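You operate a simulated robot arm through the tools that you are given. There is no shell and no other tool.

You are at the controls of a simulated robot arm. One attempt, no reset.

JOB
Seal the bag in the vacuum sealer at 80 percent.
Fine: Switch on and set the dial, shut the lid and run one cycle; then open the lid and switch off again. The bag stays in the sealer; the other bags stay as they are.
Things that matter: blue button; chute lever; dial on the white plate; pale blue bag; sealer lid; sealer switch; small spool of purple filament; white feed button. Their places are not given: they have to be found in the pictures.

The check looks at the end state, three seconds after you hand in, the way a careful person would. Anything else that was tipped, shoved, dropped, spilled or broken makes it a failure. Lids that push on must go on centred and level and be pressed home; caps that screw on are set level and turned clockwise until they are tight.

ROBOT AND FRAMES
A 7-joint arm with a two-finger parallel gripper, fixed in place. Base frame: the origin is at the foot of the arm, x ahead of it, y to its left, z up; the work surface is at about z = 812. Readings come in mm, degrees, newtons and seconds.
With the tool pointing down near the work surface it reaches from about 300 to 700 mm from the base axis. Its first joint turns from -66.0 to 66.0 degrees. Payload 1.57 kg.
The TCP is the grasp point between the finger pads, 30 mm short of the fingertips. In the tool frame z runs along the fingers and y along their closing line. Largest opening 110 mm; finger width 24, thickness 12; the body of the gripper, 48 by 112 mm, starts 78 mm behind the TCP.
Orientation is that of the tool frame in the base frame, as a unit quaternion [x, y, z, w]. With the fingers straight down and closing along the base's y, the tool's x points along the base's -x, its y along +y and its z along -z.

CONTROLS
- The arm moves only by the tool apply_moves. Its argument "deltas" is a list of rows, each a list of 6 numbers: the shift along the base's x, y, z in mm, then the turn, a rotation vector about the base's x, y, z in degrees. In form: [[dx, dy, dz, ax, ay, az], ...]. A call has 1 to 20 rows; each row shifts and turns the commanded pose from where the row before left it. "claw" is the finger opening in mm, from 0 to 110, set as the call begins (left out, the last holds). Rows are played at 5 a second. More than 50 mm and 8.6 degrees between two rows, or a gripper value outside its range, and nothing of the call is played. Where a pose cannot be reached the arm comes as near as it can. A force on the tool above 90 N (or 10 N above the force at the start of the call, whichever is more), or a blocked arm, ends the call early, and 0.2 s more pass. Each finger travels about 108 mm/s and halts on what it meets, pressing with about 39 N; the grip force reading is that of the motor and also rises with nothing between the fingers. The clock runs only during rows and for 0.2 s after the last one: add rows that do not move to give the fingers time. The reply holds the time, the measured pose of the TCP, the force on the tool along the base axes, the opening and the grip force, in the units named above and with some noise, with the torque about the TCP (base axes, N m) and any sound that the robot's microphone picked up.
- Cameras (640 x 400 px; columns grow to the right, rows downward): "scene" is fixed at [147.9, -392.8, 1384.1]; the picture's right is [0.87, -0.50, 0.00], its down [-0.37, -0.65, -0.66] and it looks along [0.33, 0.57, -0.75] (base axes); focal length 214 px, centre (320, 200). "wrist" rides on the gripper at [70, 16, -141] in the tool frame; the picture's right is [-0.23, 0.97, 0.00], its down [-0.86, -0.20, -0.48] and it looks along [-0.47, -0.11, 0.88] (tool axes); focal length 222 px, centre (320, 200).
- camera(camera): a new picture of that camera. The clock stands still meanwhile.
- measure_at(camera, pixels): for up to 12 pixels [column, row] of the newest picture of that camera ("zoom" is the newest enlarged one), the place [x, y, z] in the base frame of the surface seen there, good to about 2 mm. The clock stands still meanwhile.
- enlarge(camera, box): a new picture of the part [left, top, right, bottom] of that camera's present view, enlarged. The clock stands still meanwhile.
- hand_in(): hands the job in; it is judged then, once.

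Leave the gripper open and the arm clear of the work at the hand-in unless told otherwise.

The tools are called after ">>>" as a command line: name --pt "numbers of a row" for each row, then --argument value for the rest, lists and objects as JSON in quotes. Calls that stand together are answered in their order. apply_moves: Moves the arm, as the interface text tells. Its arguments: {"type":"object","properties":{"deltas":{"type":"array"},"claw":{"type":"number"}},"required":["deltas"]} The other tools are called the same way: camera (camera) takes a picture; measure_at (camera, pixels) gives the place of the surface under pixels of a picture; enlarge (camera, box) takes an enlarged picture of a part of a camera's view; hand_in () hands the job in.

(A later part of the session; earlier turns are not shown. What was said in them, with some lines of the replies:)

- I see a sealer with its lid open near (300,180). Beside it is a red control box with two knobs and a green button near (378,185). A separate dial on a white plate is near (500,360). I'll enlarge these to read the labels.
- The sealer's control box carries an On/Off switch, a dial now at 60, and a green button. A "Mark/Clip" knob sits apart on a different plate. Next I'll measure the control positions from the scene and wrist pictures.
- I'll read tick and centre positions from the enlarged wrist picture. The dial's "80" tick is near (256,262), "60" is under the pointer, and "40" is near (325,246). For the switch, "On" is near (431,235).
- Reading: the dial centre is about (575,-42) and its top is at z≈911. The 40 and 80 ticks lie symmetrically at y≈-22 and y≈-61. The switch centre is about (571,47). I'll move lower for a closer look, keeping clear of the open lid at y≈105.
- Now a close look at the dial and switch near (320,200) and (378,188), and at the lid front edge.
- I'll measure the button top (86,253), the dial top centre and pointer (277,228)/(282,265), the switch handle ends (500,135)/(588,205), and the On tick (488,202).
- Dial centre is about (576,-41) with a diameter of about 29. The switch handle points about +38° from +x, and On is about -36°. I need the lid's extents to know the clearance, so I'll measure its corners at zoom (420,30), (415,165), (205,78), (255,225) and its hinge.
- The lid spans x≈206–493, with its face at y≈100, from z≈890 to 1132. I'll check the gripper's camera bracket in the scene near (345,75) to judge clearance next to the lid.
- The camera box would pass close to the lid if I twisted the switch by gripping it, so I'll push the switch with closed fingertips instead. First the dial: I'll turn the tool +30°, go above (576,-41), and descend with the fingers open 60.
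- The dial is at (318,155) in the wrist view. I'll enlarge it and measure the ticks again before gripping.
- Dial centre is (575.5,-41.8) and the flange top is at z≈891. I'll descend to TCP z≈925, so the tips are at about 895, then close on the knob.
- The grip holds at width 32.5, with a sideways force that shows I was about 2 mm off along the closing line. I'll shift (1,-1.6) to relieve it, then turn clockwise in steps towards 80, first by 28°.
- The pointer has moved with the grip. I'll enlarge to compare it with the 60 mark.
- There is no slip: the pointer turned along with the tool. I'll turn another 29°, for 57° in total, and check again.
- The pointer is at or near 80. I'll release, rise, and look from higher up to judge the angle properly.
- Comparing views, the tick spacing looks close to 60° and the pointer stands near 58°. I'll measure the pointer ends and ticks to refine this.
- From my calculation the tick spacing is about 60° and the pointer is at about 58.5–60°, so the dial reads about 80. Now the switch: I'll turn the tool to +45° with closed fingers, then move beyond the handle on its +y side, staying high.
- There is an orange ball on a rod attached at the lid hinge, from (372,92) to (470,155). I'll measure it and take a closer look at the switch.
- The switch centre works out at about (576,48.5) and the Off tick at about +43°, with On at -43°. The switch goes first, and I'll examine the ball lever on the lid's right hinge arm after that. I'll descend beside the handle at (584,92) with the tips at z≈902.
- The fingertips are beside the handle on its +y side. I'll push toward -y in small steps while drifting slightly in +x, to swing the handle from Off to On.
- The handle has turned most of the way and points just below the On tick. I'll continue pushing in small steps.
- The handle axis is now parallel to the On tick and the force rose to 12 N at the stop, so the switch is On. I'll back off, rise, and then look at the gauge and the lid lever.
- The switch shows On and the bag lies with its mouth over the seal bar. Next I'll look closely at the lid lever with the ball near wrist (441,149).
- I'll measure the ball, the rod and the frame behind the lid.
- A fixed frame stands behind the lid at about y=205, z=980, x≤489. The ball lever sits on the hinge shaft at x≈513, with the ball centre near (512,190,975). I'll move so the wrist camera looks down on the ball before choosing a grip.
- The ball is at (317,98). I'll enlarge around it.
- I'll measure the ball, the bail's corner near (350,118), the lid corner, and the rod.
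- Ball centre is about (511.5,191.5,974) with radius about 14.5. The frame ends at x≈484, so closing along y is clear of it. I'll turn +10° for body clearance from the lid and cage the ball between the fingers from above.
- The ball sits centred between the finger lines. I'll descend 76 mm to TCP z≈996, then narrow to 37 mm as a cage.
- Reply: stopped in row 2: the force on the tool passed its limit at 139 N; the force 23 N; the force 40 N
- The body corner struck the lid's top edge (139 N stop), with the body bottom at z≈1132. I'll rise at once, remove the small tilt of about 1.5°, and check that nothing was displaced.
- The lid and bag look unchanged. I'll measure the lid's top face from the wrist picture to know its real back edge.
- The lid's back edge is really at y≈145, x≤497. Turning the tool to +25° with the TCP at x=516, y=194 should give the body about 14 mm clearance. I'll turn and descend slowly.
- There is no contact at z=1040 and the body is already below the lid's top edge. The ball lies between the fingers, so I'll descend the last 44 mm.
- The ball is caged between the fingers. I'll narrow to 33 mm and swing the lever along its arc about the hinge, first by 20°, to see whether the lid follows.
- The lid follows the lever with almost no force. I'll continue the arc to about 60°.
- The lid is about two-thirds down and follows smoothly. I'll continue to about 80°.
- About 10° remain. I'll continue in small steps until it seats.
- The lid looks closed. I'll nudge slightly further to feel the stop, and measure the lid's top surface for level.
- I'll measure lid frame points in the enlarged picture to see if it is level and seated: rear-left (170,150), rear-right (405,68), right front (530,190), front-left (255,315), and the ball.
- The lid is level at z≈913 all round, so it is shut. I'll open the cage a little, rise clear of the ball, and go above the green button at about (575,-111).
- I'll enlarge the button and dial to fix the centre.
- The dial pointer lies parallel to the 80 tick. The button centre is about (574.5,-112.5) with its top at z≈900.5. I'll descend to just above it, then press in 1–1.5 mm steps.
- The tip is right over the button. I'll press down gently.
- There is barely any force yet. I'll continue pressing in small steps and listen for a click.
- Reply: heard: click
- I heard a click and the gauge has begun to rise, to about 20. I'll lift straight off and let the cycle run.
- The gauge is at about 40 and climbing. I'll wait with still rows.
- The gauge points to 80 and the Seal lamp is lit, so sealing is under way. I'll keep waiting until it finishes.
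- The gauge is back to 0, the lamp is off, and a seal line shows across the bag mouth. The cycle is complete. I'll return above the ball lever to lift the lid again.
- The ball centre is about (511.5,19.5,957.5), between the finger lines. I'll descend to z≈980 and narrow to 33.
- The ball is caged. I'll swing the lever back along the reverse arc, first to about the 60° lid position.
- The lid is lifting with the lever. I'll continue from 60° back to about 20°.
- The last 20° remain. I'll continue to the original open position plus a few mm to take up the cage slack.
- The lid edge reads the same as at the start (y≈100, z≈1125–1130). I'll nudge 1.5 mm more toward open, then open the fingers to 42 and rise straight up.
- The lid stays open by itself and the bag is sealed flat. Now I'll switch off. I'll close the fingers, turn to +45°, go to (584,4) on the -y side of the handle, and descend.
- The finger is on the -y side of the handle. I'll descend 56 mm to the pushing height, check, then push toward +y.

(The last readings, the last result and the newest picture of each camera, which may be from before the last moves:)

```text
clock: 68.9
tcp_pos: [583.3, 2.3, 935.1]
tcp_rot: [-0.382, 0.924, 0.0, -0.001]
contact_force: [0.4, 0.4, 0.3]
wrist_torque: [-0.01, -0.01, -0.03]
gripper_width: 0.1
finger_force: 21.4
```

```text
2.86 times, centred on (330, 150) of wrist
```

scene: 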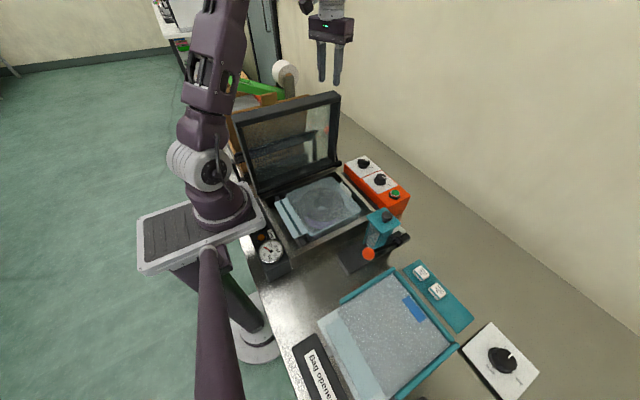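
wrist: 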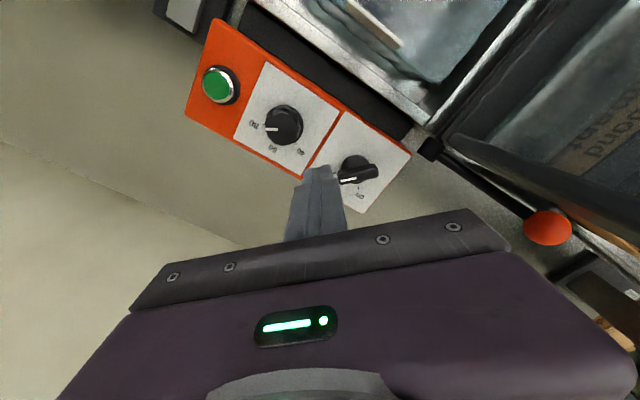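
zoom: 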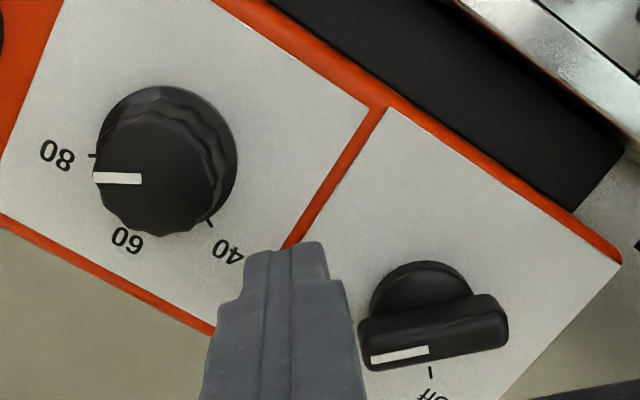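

The position is good. I'll push toward +y with a slight +x drift, mirroring the earlier push.

>>> apply_moves --pt "0 4 -2 0 0 0" --pt "0 4 0 0 0 0" --pt "1 4 0 0 0 0" --pt "2 4 0 0 0 0" --pt "2 3 0 0 0 0" --pt "1 3 0 0 0 0" --pt "1 3 0 0 0 0" --pt "1 3 0 0 0 0" --pt "0 3 0 0 0 0" --pt "0 0 0 0 0 0"

>>> enlarge --camera "wrist" --box '[240, 80, 420, 220]'

```text
clock: 71.1
tcp_pos: [591.4, 34.4, 930.8]
tcp_rot: [-0.382, 0.924, 0.001, -0.002]
contact_force: [-0.1, -1.0, 0.5]
wrist_torque: [0.02, 0.0, -0.03]
gripper_width: 0.0
finger_force: 21.0
```

```text
2.86 times, centred on (330, 150) of wrist
```

zoom: 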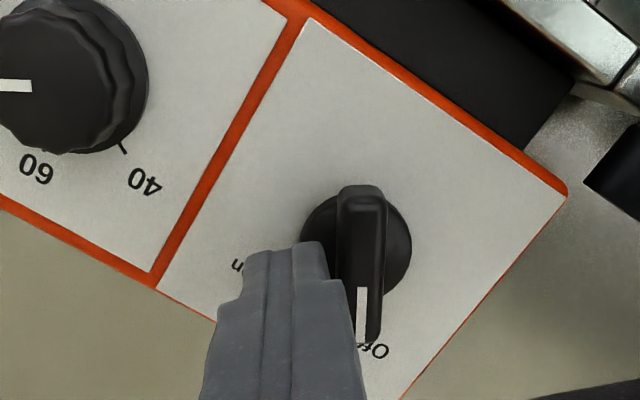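

The handle is almost at Off. I'll push on gently to the stop.

>>> apply_moves --pt "0 1.5 0 0 0 0" --pt "0 1.5 0 0 0 0" --pt "0 1.5 0 0 0 0" --pt "0 1.5 0 0 0 0" --pt "0 0 0 0 0 0"

>>> enlarge --camera "wrist" --box '[240, 80, 420, 220]'

```text
clock: 72.3
tcp_pos: [591.5, 39.9, 931.9]
tcp_rot: [-0.382, 0.924, -0.001, -0.002]
contact_force: [1.0, -7.2, 1.5]
wrist_torque: [-0.16, 0.0, 0.07]
gripper_width: 0.3
finger_force: 21.5
```

```text
2.86 times, centred on (330, 150) of wrist
```

zoom: 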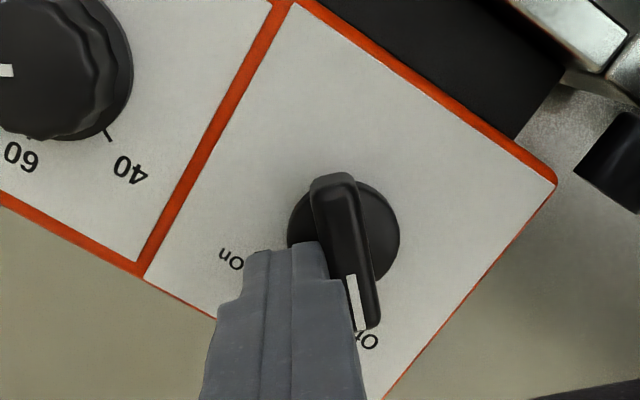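

The handle tilt matches the initial Off picture and the force rose to 7 N at the stop. I'll back off toward -y, rise, open the gripper, and retreat to check everything.

>>> apply_moves --pt "0 -4 0 0 0 0" --pt "0 -8 0 0 0 0" --pt "0 -8 10 0 0 0" --pt "0 0 40 0 0 0" --pt "0 0 45 0 0 0" --pt "0 -10 45 0 0 0" --pt "0 -10 45 0 0 -7.5" --pt "-20 -10 40 0 0 -7.5" --pt "-20 -10 30 0 0 -7.5" --pt "-20 0 0 0 0 -7.5" --pt "-20 0 0 0 0 -7.5" --pt "-20 0 0 0 0 -7.5" --pt "0 0 0 0 0 0"

>>> apply_moves --pt "0 0 0 0 0 0" --pt "0 0 0 0 0 0" --pt "0 0 0 0 0 0" --pt "0 0 0 0 0 0" --claw 110

>>> camera --camera "scene"

>>> camera --camera "wrist"

>>> enlarge --camera "wrist" --box '[260, 110, 420, 210]'

>>> enlarge --camera "scene" --box '[220, 80, 420, 280]'

```text
clock: 75.1
tcp_pos: [490.1, -19.2, 1186.0]
tcp_rot: [0.001, 1.0, 0.001, -0.001]
contact_force: [0.4, -0.9, 0.5]
wrist_torque: [-0.02, -0.02, 0.01]
gripper_width: 0.0
finger_force: 21.4
```

```text
clock: 76.1
tcp_pos: [490.6, -19.9, 1187.0]
tcp_rot: [-0.001, 1.0, 0.001, -0.001]
contact_force: [-0.3, 0.3, 0.6]
wrist_torque: [0.02, -0.01, -0.02]
gripper_width: 110.3
finger_force: 0.0
```

```text
taken
```

scene: 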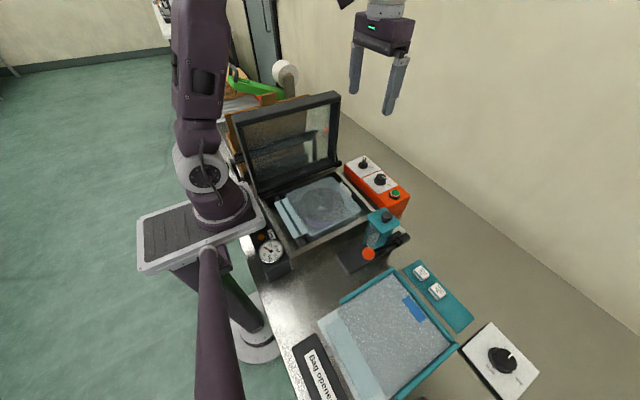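

```text
taken
```

wrist: 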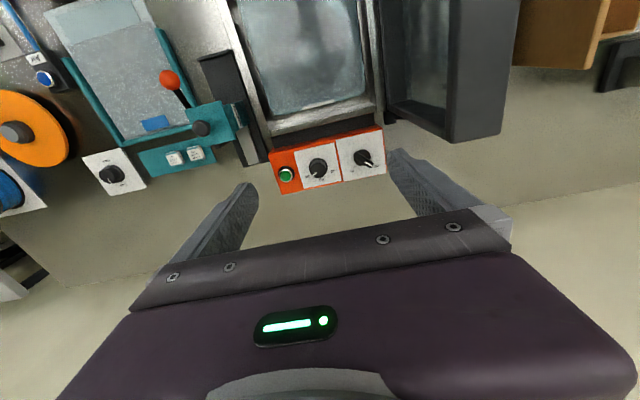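

```text
4.00 times, centred on (340, 160) of wrist
```

zoom: 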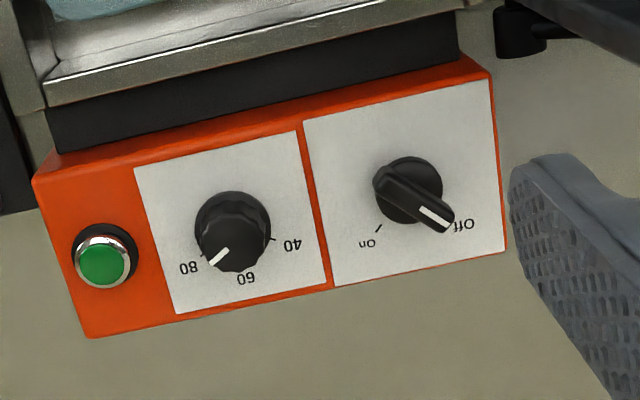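

```text
2.00 times, centred on (320, 180) of scene
```

zoom: 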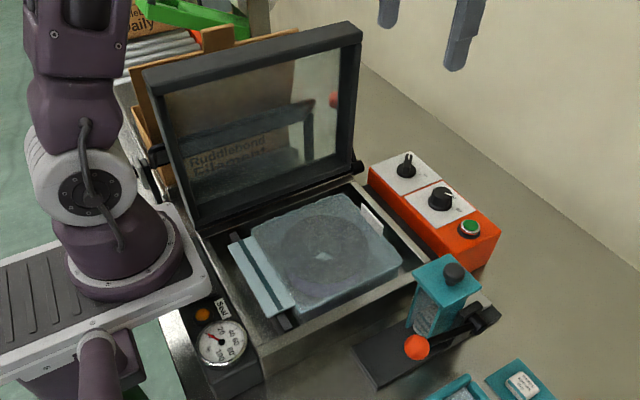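

The controls read dial 80 and switch Off, the bag is sealed, and the lid is open. The carton behind the lid looks a little different at its top edge, so I'll re-take the earlier view to compare.

>>> enlarge --camera "scene" --box '[220, 90, 350, 190]'

>>> enlarge --camera "scene" --box '[220, 60, 320, 130]'

>>> enlarge --camera "wrist" --box '[480, 0, 640, 110]'

```text
4.00 times, centred on (285, 140) of scene
```

zoom: 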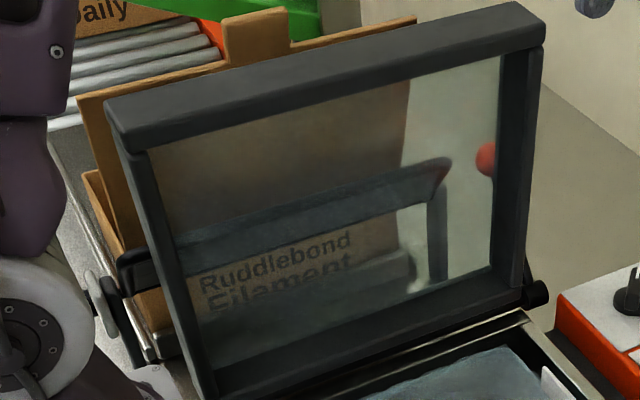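

```text
5.71 times, centred on (270, 95) of scene
```

zoom: 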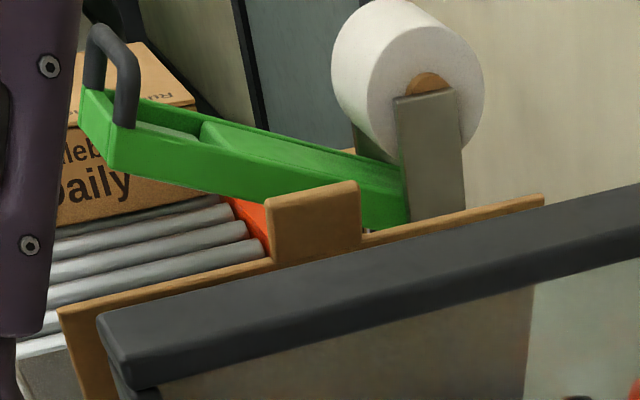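

```text
3.64 times, centred on (560, 55) of wrist
```

zoom: 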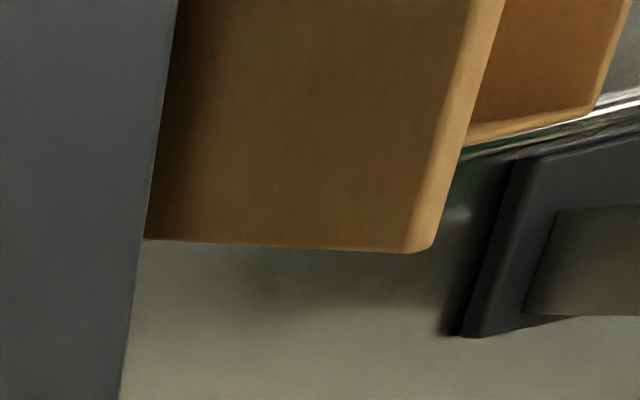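

The panel of the carton behind the lid shows slightly above the lid. I'll measure it to understand whether it moved or is leaning on anything.

>>> measure_at --camera "wrist" --pixels '[[588, 66], [560, 65], [525, 63], [590, 40], [600, 5], [540, 30], [615, 25], [630, 20], [632, 60], [600, 62]]'

>>> enlarge --camera "scene" --box '[220, 60, 320, 130]'

>>> measure_at --camera "zoom" --pixels '[[530, 200], [400, 232], [330, 195], [320, 230], [200, 282], [80, 312], [90, 350], [500, 208], [500, 250], [140, 330], [620, 195], [250, 250]]'

```text
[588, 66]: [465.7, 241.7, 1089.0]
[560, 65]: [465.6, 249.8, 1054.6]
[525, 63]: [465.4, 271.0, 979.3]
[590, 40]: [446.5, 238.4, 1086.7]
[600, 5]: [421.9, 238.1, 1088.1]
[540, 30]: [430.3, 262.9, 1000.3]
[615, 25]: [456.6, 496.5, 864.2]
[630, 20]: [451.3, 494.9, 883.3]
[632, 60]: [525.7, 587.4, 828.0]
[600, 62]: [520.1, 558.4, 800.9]
```

```text
5.71 times, centred on (270, 95) of scene
```

zoom: 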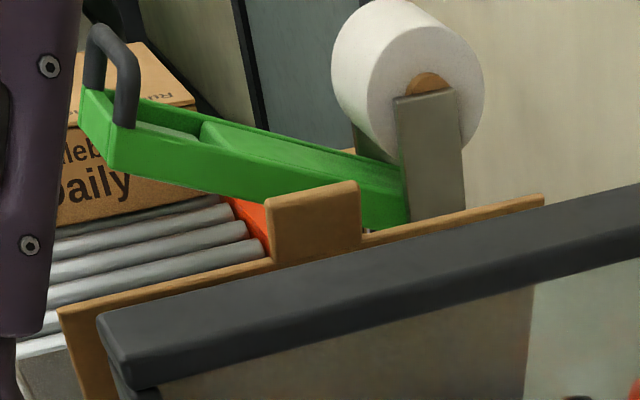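

```text
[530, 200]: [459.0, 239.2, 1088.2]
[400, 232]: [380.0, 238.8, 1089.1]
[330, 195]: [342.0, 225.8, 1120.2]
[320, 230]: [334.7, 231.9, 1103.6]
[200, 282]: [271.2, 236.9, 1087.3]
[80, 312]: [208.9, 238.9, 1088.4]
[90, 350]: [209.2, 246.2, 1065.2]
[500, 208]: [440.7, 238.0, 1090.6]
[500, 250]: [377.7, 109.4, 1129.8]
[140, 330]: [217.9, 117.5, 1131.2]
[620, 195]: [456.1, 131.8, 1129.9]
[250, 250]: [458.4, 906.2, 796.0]
```

The panel is a carton flap with its top edge at y≈239, z≈1088, leaning forward. My gripper's rear corner passed close to it at (470,235). I'll look from above, at a safe height, to understand its state.

>>> apply_moves --pt "0 0 40 0 0 0" --pt "0 0 20 0 0 0" --pt "-20 34 0 0 0 0" --pt "-20 34 0 0 0 0" --pt "-20 34 0 0 0 0" --pt "-20 34 0 0 0 0" --pt "-20 34 0 0 0 0" --pt "-20 34 0 0 0 0" --pt "0 0 0 0 0 0"

>>> camera --camera "wrist"

```text
clock: 78.1
tcp_pos: [370.5, 185.2, 1247.5]
tcp_rot: [-0.001, 1.0, 0.0, -0.002]
contact_force: [0.1, 0.3, -0.5]
wrist_torque: [-0.02, -0.01, 0.05]
gripper_width: 110.3
finger_force: 0.1
```

```text
taken
```

wrist: 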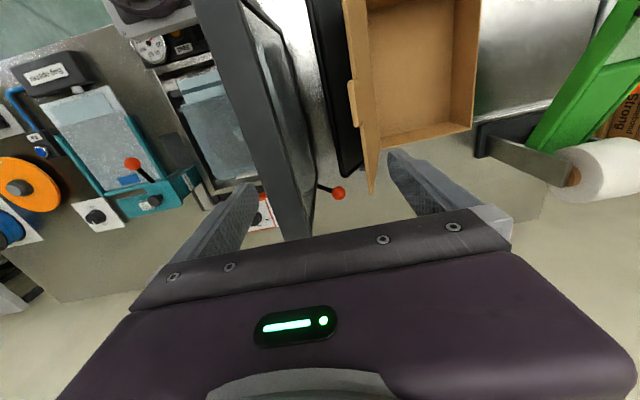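

Comparing with the earlier pictures, this carton flap leaned about 10–12 mm further forward before (top edge at y≈228, now 239), so my gripper body nudged it while reopening the lid. I'll put it back gently: closed fingertips behind it at x≈430, then a small push toward -y with measurements.

>>> apply_moves --pt "20 31 0 0 0 0" --pt "20 31 0 0 0 0" --pt "20 31 0 0 0 0" --pt "0 0 -30 0 0 0" --pt "0 0 -30 0 0 0" --pt "0 0 0 0 0 0" --claw 0

>>> camera --camera "wrist"

>>> camera --camera "scene"

>>> enlarge --camera "scene" --box '[220, 20, 350, 120]'

```text
clock: 79.5
tcp_pos: [432.2, 278.1, 1186.5]
tcp_rot: [0.0, 1.0, 0.001, -0.002]
contact_force: [-0.4, -0.6, -0.2]
wrist_torque: [0.01, 0.0, -0.01]
gripper_width: 0.1
finger_force: 21.3
```

```text
taken
```

wrist: 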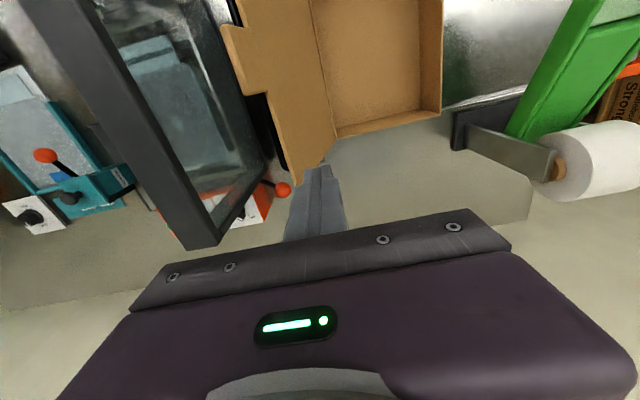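

```text
taken
```

scene: 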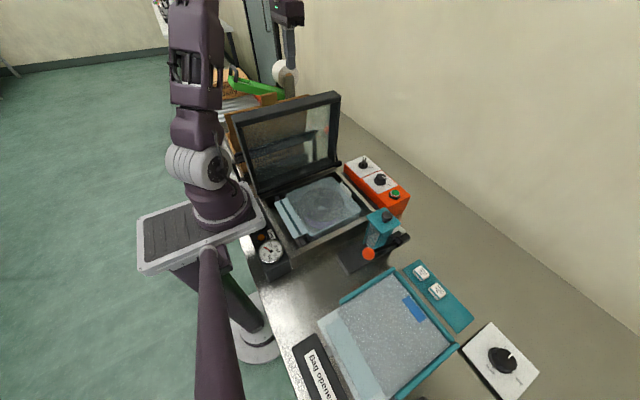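

```text
4.00 times, centred on (285, 70) of scene
```

zoom: 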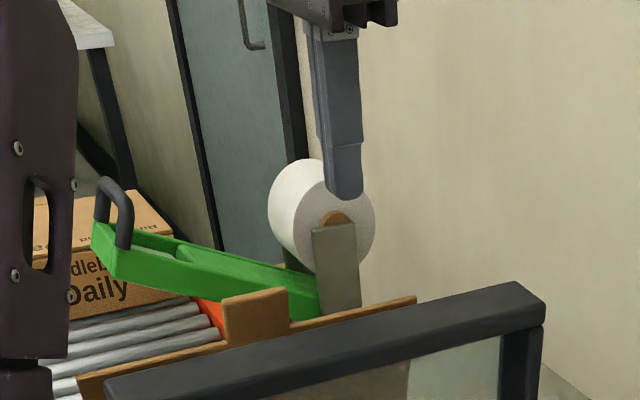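

The flap's inner face is visible at around (285,110) and its hinge line at about (330,110). I'll measure its surface and top edge.

>>> measure_at --camera "wrist" --pixels '[[275, 110], [285, 140], [300, 130], [320, 120], [333, 140], [295, 175], [285, 183], [272, 95], [260, 90], [236, 40], [340, 130], [400, 60]]'

```text
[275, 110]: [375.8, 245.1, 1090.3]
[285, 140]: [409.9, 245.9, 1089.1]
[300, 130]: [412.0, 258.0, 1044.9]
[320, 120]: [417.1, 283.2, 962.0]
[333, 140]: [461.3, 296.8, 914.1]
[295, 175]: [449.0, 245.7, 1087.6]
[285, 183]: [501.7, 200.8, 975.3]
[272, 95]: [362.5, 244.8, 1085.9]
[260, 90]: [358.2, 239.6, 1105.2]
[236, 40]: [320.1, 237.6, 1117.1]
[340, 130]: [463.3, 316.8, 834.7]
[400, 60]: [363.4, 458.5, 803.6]
```

Back face is at about y=245.5 at the top (z=1089) and 254 at z=1060, with the hinge near (316,838). I'll lower the tips to z≈1060 behind it, with 12 mm clearance.

>>> apply_moves --pt "0 0 -40 0 0 0" --pt "0 0 -35 0 0 0" --pt "0 0 -21 0 0 0" --pt "0 0 0 0 0 0"

>>> apply_moves --pt "0 -4 0 0 0 0" --pt "0 -4 0 0 0 0" --pt "0 -3 0 0 0 0" --pt "0 -2 0 0 0 0" --pt "0 -2 0 0 0 0" --pt "0 0 0 0 0 0"

>>> enlarge --camera "scene" --box '[220, 90, 350, 190]'

>>> camera --camera "wrist"

```text
clock: 80.5
tcp_pos: [431.2, 278.6, 1090.9]
tcp_rot: [0.0, 1.0, 0.001, -0.001]
contact_force: [0.4, 0.3, 1.0]
wrist_torque: [0.02, 0.01, -0.01]
gripper_width: 0.2
finger_force: 21.1
```

```text
clock: 81.9
tcp_pos: [432.4, 262.2, 1090.4]
tcp_rot: [0.0, 1.0, 0.001, -0.001]
contact_force: [0.1, -0.2, 0.0]
wrist_torque: [0.02, -0.01, -0.03]
gripper_width: 0.0
finger_force: 21.5
```

```text
4.00 times, centred on (285, 140) of scene
```

zoom: 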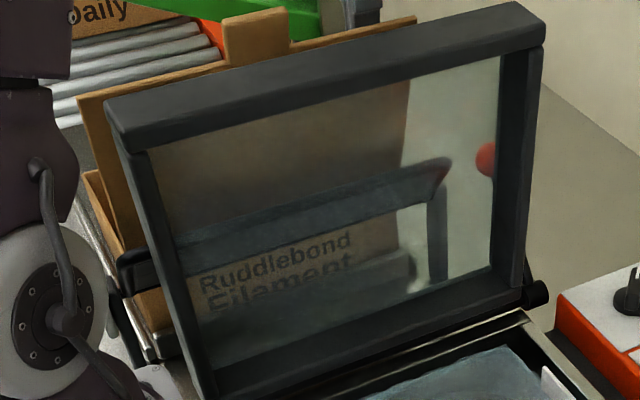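

```text
taken
```

wrist: 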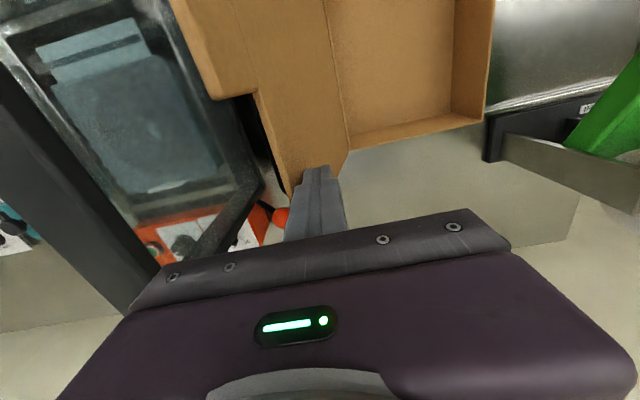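

Barely touching so far. I'll continue in 1.5 mm steps and watch the flap in the scene view.

>>> apply_moves --pt "0 -1.5 0 0 0 0" --pt "0 -1.5 0 0 0 0" --pt "0 -1.5 0 0 0 0" --pt "0 0 0 0 0 0"

>>> enlarge --camera "scene" --box '[220, 90, 350, 190]'

>>> measure_at --camera "zoom" --pixels '[[100, 97], [120, 92], [180, 75], [210, 70], [260, 15], [258, 40], [330, 40], [350, 36], [400, 24]]'

```text
clock: 82.9
tcp_pos: [432.4, 257.6, 1091.6]
tcp_rot: [-0.001, 1.0, 0.001, -0.002]
contact_force: [-0.2, -0.3, -0.6]
wrist_torque: [-0.01, -0.01, 0.01]
gripper_width: 0.1
finger_force: 21.5
```

```text
4.00 times, centred on (285, 140) of scene
```

zoom: 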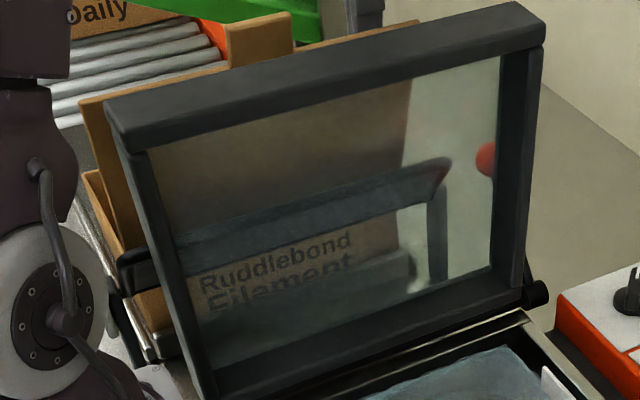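

```text
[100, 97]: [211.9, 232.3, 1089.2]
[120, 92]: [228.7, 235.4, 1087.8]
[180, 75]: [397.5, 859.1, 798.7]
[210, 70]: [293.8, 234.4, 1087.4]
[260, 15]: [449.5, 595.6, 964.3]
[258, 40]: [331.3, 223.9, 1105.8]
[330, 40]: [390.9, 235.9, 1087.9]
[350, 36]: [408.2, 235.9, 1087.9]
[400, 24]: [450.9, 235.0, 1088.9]
```

The flap is moving back: its top edge is now at y≈235. I'll push another 4.5 mm.

>>> apply_moves --pt "0 -1.5 0 0 0 0" --pt "0 -1.5 0 0 0 0" --pt "0 -1.5 0 0 0 0" --pt "0 0 0 0 0 0"

>>> enlarge --camera "scene" --box '[220, 90, 350, 190]'

>>> measure_at --camera "zoom" --pixels '[[100, 102], [120, 96], [215, 70], [258, 45], [262, 35], [330, 44], [350, 38]]'

```text
clock: 83.9
tcp_pos: [433.5, 254.2, 1091.3]
tcp_rot: [0.0, 1.0, 0.0, -0.001]
contact_force: [-0.1, -0.5, -0.4]
wrist_torque: [-0.01, 0.03, -0.01]
gripper_width: 0.0
finger_force: 21.0
```

```text
4.00 times, centred on (285, 140) of scene
```

zoom: 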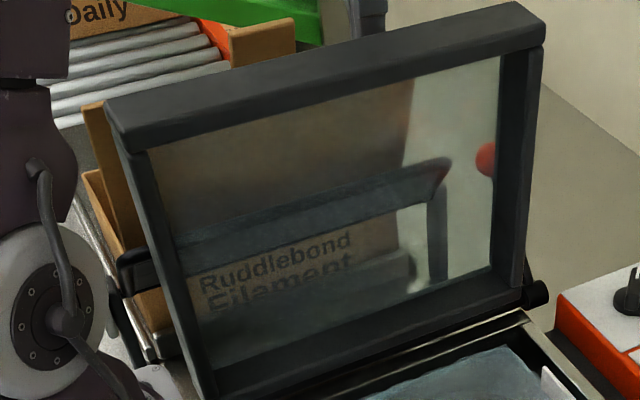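

```text
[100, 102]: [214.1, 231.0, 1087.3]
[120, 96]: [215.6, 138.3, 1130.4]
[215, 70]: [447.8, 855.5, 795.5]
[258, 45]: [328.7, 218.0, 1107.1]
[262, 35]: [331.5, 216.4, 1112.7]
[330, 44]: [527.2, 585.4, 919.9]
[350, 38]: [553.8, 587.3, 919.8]
```

The strip above the lid is gone and the tab sits where it was in the earlier picture. I'll stop here, back off in +y, rise, and return to the clear starting area with the gripper open.

>>> apply_moves --pt "0 5 0 0 0 0" --pt "0 12 0 0 0 0" --pt "0 4 40 0 0 0" --pt "0 0 45 0 0 0" --pt "0 0 45 0 0 0" --pt "0 0 30 0 0 0" --pt "8 -40 0 0 0 0" --pt "8 -40 0 0 0 0" --pt "8 -40 0 0 0 0" --pt "8 -40 0 0 0 0" --pt "8 -40 0 0 0 0" --pt "8 -40 0 0 0 0" --pt "0 -40 0 0 0 0" --pt "0 -40 -30 0 0 0" --pt "0 0 0 0 0 0"

>>> apply_moves --pt "0 0 0 0 0 0" --pt "0 0 0 0 0 0" --pt "0 0 0 0 0 0" --pt "0 0 0 0 0 0" --claw 110

>>> camera --camera "scene"

>>> camera --camera "wrist"

>>> enlarge --camera "scene" --box '[220, 80, 420, 280]'

>>> enlarge --camera "wrist" --box '[260, 110, 420, 210]'

```text
clock: 87.1
tcp_pos: [478.0, -45.7, 1221.6]
tcp_rot: [-0.001, 1.0, 0.001, -0.002]
contact_force: [-0.1, 0.6, 0.1]
wrist_torque: [0.04, 0.0, 0.02]
gripper_width: 0.3
finger_force: 21.1
```

```text
clock: 88.1
tcp_pos: [477.4, -45.7, 1222.2]
tcp_rot: [0.0, 1.0, 0.0, -0.001]
contact_force: [0.4, 0.2, 0.0]
wrist_torque: [-0.01, -0.03, -0.01]
gripper_width: 109.7
finger_force: 0.1
```

```text
taken
```

scene: 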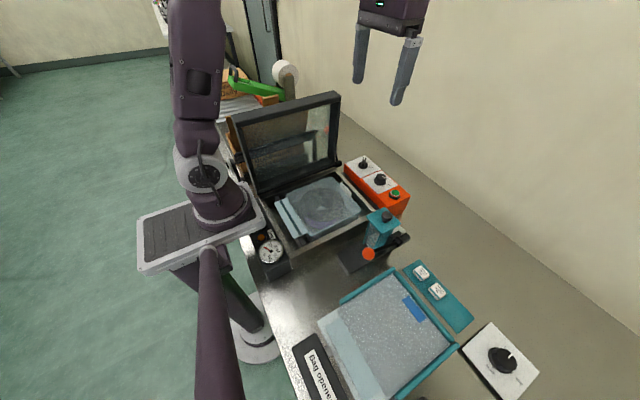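

```text
taken
```

wrist: 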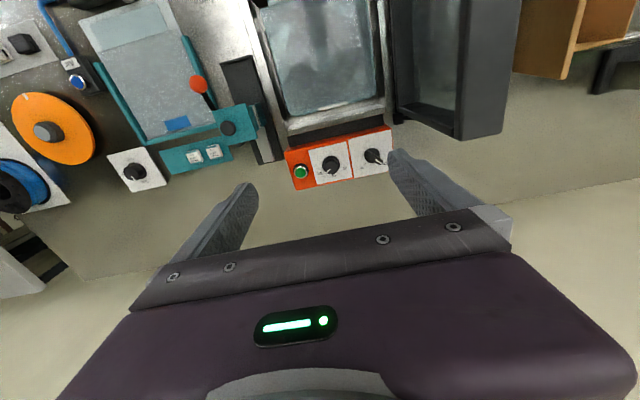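

```text
2.00 times, centred on (320, 180) of scene
```

zoom: 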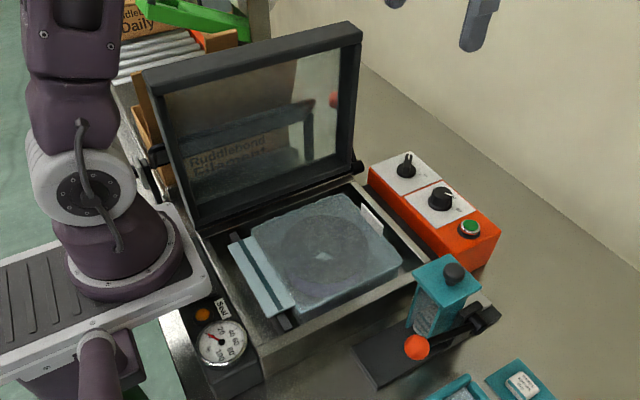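

```text
4.00 times, centred on (340, 160) of wrist
```

zoom: 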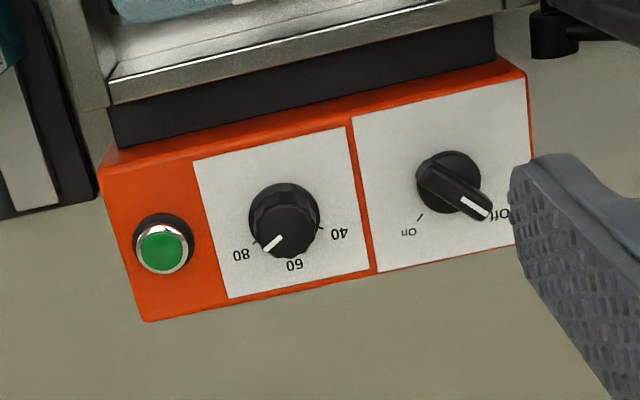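

All checks agree with the job:
- **Bag:** sealed and lying in the sealer.
- **Lid:** open, at its starting position.
- **Dial:** at 80. The gauge reached 80 during the single cycle and is now back at 0.
- **Switch:** Off.
- **Surroundings:** the other bag and the desiccant dispenser look untouched, and the carton flap is back where it was to within a few mm.
- **Arm:** clear of the work with the gripper open.

I'm handing in now.

>>> hand_in

```text
The job is handed in.
```

I sealed the bag with one cycle at 80 percent and handed the job in. The gauge reached 80, the Seal lamp lit, and a seal line now shows across the bag's mouth. I don't know the result of the check.

At hand-in, the lid was open at its starting position and the sealer switch was Off. The bag was still in the sealer, and the other bags looked untouched in the final pictures. The dial still points to 80, by my reading within about half a percent. The arm is clear with the gripper open.

Two things did not go cleanly:

- **Lid bump:** on my first approach to the lid lever, the gripper body hit the lid's top edge hard enough to stop the move (139 N). The lid did not shift, and it closed and opened normally afterwards.
- **Carton flap:** while reopening the lid, the gripper pushed the flap of the cardboard carton behind the sealer back by about 11 mm. I pushed it forward again until it matched the earlier pictures, to within a few mm.
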